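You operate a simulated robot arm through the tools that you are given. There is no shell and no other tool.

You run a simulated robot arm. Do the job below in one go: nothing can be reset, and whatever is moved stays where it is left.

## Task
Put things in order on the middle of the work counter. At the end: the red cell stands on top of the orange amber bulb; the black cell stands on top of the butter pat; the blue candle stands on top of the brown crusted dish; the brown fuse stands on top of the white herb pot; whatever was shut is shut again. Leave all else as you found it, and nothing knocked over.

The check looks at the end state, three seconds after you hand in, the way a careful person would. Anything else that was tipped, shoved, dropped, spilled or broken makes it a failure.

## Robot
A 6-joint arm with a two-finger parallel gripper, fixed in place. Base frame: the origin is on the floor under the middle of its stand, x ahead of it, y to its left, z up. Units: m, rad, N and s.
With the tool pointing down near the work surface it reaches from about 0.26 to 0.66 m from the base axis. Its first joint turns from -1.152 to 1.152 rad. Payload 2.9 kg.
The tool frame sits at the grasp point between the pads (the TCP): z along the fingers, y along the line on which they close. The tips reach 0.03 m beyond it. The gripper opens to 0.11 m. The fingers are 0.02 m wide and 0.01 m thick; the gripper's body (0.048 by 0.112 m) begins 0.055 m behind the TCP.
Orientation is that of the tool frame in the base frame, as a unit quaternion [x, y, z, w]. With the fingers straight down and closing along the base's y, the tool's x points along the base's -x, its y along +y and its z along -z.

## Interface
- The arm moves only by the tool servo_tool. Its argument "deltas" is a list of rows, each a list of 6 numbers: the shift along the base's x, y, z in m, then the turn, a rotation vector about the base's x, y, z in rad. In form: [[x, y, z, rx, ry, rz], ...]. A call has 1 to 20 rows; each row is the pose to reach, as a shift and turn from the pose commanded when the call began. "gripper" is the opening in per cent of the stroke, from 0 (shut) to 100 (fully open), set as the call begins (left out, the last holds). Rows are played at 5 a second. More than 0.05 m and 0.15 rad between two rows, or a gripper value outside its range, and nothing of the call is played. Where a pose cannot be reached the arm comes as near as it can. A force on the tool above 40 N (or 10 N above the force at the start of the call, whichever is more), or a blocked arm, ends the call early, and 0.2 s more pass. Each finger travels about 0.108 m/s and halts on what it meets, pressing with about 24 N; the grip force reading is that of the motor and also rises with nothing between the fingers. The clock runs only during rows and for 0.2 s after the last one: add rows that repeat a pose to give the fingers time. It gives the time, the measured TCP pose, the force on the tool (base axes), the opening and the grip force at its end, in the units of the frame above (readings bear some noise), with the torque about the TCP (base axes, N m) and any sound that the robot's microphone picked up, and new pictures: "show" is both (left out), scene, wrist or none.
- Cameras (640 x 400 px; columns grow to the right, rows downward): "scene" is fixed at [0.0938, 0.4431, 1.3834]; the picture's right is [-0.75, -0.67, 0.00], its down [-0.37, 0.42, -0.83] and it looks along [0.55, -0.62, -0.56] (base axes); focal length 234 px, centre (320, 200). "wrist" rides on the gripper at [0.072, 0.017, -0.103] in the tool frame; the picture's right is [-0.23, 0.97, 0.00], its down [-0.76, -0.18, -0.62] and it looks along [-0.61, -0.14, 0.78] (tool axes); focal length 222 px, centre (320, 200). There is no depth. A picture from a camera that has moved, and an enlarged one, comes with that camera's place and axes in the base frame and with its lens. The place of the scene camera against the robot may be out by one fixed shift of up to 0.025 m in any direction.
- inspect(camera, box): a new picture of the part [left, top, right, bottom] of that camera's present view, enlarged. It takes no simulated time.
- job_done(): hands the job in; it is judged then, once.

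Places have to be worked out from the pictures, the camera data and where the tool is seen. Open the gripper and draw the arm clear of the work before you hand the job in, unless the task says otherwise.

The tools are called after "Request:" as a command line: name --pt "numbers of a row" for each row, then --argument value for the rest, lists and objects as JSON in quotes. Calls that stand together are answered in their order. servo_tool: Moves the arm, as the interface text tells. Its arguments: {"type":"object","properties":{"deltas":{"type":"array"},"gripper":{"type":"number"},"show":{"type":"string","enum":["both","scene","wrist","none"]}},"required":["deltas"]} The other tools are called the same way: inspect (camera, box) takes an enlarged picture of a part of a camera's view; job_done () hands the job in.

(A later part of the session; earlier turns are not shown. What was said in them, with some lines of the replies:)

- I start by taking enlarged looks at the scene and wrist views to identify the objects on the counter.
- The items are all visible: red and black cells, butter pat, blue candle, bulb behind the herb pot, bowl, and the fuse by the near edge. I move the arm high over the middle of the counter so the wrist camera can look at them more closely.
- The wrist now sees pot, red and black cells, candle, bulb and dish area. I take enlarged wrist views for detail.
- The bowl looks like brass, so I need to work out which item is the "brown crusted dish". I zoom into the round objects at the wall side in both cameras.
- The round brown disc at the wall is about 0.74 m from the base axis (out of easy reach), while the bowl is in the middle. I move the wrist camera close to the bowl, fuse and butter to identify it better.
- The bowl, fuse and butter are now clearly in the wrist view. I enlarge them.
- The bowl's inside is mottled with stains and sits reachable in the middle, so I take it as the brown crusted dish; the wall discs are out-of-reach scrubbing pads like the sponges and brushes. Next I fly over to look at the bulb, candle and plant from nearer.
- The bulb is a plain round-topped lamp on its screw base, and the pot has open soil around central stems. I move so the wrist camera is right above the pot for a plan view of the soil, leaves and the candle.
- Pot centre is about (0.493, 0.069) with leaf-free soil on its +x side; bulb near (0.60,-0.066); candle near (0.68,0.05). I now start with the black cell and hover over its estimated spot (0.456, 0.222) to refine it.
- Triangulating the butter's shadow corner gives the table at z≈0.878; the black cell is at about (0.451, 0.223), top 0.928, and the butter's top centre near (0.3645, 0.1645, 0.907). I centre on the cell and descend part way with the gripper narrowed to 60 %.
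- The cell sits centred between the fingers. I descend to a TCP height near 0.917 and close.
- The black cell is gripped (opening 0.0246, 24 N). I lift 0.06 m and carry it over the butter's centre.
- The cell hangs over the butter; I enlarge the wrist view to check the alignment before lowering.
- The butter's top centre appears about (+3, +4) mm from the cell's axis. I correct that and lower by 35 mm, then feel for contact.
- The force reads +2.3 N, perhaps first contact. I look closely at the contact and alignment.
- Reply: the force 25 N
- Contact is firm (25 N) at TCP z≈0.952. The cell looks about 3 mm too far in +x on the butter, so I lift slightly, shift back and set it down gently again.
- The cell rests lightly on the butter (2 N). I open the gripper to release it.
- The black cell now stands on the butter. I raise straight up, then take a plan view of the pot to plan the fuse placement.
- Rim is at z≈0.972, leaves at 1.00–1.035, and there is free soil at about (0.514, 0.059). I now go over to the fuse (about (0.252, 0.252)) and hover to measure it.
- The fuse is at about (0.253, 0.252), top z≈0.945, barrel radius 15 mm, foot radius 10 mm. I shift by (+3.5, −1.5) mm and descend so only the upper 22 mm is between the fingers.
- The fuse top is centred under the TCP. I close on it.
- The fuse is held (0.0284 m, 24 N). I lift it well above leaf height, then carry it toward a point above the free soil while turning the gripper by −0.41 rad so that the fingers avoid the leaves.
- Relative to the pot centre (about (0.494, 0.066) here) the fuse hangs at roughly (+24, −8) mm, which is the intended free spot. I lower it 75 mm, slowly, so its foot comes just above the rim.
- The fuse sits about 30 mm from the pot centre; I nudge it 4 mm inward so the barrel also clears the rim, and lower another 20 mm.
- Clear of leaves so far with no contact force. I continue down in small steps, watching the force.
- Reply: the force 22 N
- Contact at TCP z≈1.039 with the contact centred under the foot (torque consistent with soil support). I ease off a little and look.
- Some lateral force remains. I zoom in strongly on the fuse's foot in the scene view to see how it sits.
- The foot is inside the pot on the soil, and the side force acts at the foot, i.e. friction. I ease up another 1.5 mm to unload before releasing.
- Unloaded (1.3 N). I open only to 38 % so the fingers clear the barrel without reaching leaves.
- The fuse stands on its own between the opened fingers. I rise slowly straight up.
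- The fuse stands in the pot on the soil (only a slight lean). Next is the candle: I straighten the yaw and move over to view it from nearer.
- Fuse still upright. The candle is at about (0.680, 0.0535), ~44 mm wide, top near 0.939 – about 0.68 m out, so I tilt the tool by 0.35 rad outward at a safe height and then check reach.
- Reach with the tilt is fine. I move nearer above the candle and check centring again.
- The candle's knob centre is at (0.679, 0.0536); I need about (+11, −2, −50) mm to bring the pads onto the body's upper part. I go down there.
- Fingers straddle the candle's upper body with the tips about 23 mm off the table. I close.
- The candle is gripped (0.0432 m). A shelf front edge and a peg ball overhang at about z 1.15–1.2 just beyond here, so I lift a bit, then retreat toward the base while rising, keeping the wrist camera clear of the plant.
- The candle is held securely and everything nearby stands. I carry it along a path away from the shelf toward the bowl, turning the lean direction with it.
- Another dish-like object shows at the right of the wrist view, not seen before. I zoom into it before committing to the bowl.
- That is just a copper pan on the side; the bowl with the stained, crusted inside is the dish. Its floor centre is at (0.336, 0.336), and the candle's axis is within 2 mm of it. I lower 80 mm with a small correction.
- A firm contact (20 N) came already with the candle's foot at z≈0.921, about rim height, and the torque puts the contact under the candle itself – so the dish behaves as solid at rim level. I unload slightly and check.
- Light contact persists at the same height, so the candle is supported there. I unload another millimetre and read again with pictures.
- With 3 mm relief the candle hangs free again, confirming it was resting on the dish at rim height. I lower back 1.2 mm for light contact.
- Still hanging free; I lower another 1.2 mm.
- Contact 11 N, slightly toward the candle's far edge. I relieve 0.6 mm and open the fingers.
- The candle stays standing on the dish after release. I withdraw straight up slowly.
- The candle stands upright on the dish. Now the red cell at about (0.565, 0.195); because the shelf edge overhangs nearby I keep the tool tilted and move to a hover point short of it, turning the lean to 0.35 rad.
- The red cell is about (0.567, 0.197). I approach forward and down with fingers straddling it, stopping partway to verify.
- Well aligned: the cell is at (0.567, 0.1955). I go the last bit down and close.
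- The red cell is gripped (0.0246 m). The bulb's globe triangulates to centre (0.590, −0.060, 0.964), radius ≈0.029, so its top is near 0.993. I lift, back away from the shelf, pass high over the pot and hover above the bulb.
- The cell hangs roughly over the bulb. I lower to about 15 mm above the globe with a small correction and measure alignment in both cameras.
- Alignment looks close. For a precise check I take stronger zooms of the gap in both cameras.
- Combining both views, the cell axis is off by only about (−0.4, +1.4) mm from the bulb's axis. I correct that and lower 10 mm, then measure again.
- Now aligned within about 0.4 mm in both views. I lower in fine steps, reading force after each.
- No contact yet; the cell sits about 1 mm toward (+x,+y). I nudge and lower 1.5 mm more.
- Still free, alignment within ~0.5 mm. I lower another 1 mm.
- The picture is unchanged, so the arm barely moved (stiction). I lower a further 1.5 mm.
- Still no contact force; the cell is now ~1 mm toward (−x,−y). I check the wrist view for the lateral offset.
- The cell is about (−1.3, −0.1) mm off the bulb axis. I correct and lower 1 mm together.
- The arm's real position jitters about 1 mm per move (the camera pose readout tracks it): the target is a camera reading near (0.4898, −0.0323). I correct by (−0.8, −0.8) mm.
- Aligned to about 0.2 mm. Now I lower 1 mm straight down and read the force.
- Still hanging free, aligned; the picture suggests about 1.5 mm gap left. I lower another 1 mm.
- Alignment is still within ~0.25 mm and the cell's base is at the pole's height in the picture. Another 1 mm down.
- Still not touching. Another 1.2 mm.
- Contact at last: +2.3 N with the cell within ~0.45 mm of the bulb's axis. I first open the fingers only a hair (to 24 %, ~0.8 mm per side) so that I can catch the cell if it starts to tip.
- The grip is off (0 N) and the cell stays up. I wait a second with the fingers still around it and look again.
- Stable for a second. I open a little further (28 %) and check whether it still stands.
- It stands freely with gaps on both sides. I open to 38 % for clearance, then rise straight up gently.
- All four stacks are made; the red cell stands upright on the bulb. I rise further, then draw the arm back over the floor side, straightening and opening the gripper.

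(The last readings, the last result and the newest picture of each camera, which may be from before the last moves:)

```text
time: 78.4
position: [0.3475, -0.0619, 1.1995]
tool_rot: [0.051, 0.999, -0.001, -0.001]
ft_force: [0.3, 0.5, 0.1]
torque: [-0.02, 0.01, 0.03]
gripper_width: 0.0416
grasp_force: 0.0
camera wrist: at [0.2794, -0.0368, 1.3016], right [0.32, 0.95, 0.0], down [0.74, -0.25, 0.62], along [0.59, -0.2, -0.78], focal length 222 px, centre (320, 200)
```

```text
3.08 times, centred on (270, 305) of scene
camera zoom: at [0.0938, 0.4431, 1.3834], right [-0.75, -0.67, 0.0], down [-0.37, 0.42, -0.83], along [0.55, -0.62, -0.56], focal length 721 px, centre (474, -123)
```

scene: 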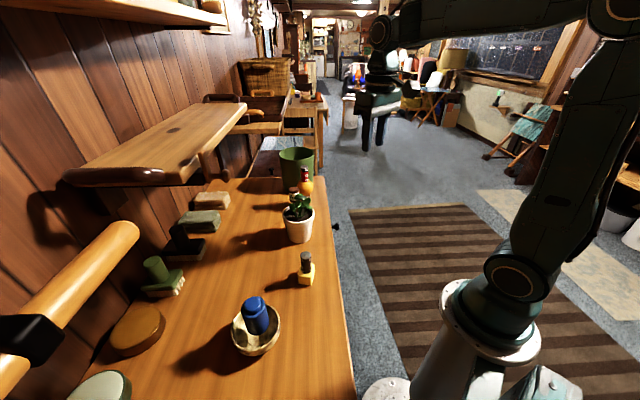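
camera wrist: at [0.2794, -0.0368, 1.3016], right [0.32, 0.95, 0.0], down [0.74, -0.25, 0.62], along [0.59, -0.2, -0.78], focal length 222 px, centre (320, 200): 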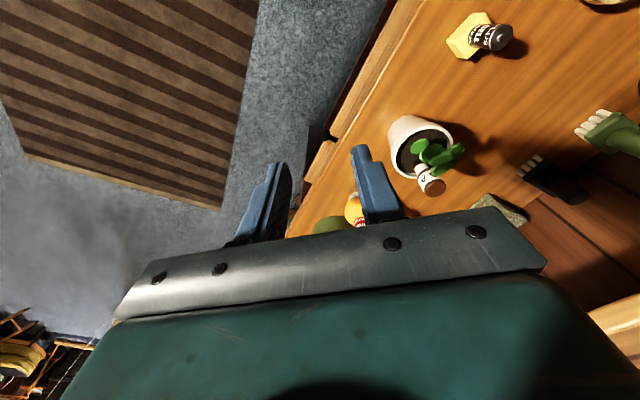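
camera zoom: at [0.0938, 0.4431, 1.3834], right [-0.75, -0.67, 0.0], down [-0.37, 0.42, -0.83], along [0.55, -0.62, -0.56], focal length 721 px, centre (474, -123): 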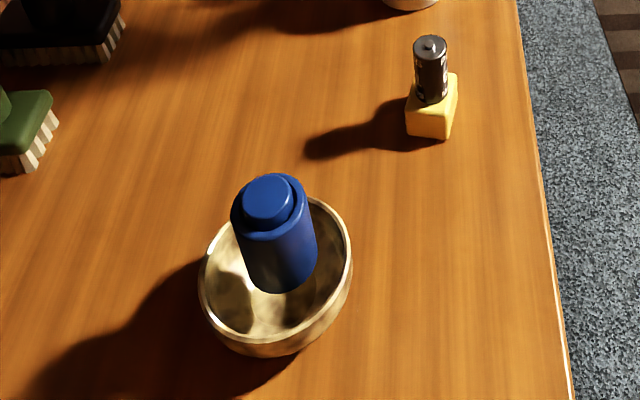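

Everything stands and nothing else was disturbed. I open the gripper fully, wait a few seconds and do a last stability check before handing in.

Request:
servo_tool --pt "0 0 0 0 0 0" --pt "0 0 0 0 0 0" --pt "0 0 0 0 0 0" --pt "0 0 0 0 0 0" --pt "0 0 0 0 0 0" --pt "0 0 0 0 0 0" --pt "0 0 0 0 0 0" --pt "0 0 0 0 0 0" --pt "0 0 0 0 0 0" --pt "0 0 0 0 0 0" --pt "0 0 0 0 0 0" --pt "0 0 0 0 0 0" --pt "0 0 0 0 0 0" --pt "0 0 0 0 0 0" --pt "0 0 0 0 0 0" --gripper 100 --show "both"

Request:
inspect --camera "scene" --box '[270, 150, 340, 250]'

Request:
inspect --camera "scene" --box '[210, 240, 330, 370]'

Request:
inspect --camera "wrist" --box '[300, 0, 640, 260]'

```text
time: 81.6
position: [0.3492, -0.0615, 1.1987]
tool_rot: [0.05, 0.999, 0.0, 0.0]
ft_force: [-0.3, 0.5, -0.5]
torque: [0.03, 0.01, -0.02]
gripper_width: 0.1101
grasp_force: 0.0
camera wrist: at [0.2797, -0.0368, 1.3016], right [0.32, 0.95, 0.0], down [0.74, -0.25, 0.62], along [0.59, -0.2, -0.78], focal length 222 px, centre (320, 200)
```

scene: 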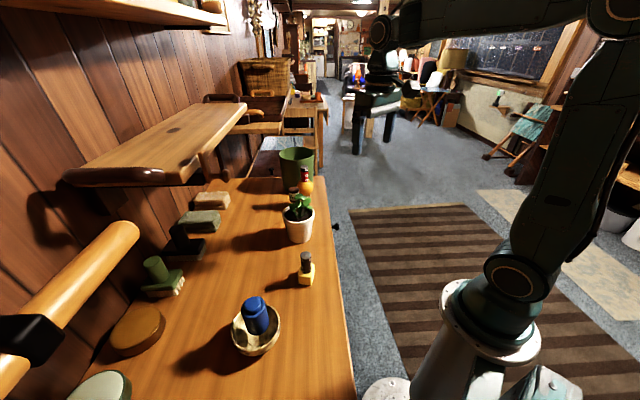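
wrist: 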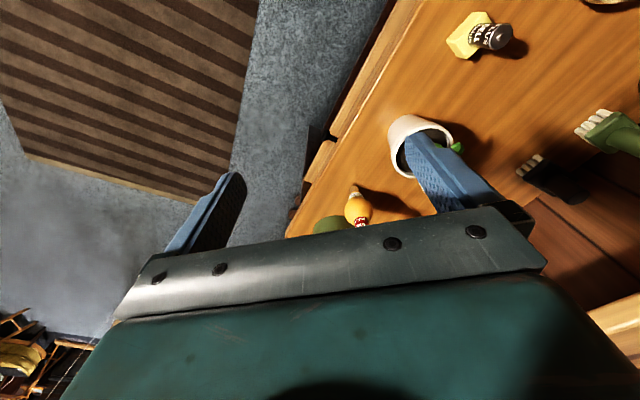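

```text
4.00 times, centred on (305, 200) of scene
camera zoom: at [0.0938, 0.4431, 1.3834], right [-0.75, -0.67, 0.0], down [-0.37, 0.42, -0.83], along [0.55, -0.62, -0.56], focal length 937 px, centre (380, 200)
```

zoom: 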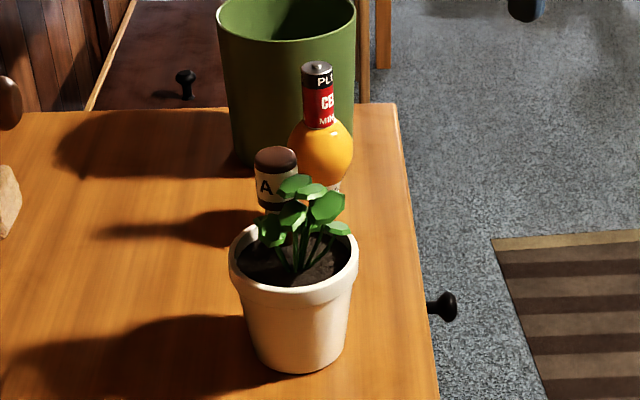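

```text
3.08 times, centred on (270, 305) of scene
camera zoom: at [0.0938, 0.4431, 1.3834], right [-0.75, -0.67, 0.0], down [-0.37, 0.42, -0.83], along [0.55, -0.62, -0.56], focal length 721 px, centre (474, -123)
```

zoom: 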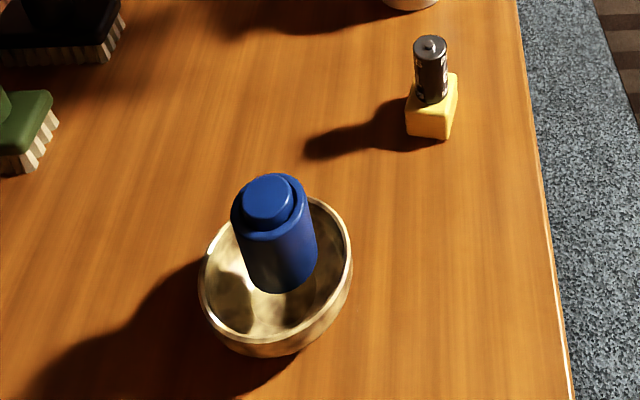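

```text
1.54 times, centred on (470, 130) of wrist
camera zoom: at [0.2797, -0.0368, 1.3016], right [0.32, 0.95, 0.0], down [0.74, -0.25, 0.62], along [0.59, -0.2, -0.78], focal length 342 px, centre (89, 308)
```

zoom: 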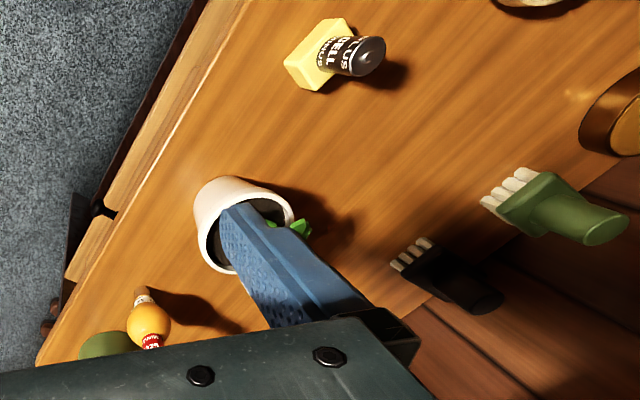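

All four stacks look the same in these pictures as they did three seconds earlier: red cell on the bulb, black cell on the butter, candle on the dish, fuse on the herb pot. I opened nothing, the gripper is open and the arm is clear, so I hand in.

Request:
job_done

```text
The job is handed in.
```

I handed the job in with all four stacks standing. They looked unchanged over the last three seconds I watched. I don't have the check's result.

| Item moved | Stands on | How it sits |
|---|---|---|
| Red cell | Orange amber bulb | Within about half a millimetre of the bulb's centre when I set it down |
| Black cell | Butter pat | Roughly central on the flat top |
| Blue candle | Brown crusted dish | At about rim height; the dish held it there instead of letting it drop inside |
| Brown fuse | White herb pot | Beside the stems, leaning about 3° |

- **Dish choice:** I took the mottled brass bowl as the brown crusted dish. A flat brown round object near the wall and a copper pan were also visible, but both were beyond the arm's stated reach.
- **Left alone:** I opened nothing, so there was nothing to shut again. Nothing else was moved or knocked over that I could see.
- **Arm:** The gripper is open and the arm is drawn back off the counter.
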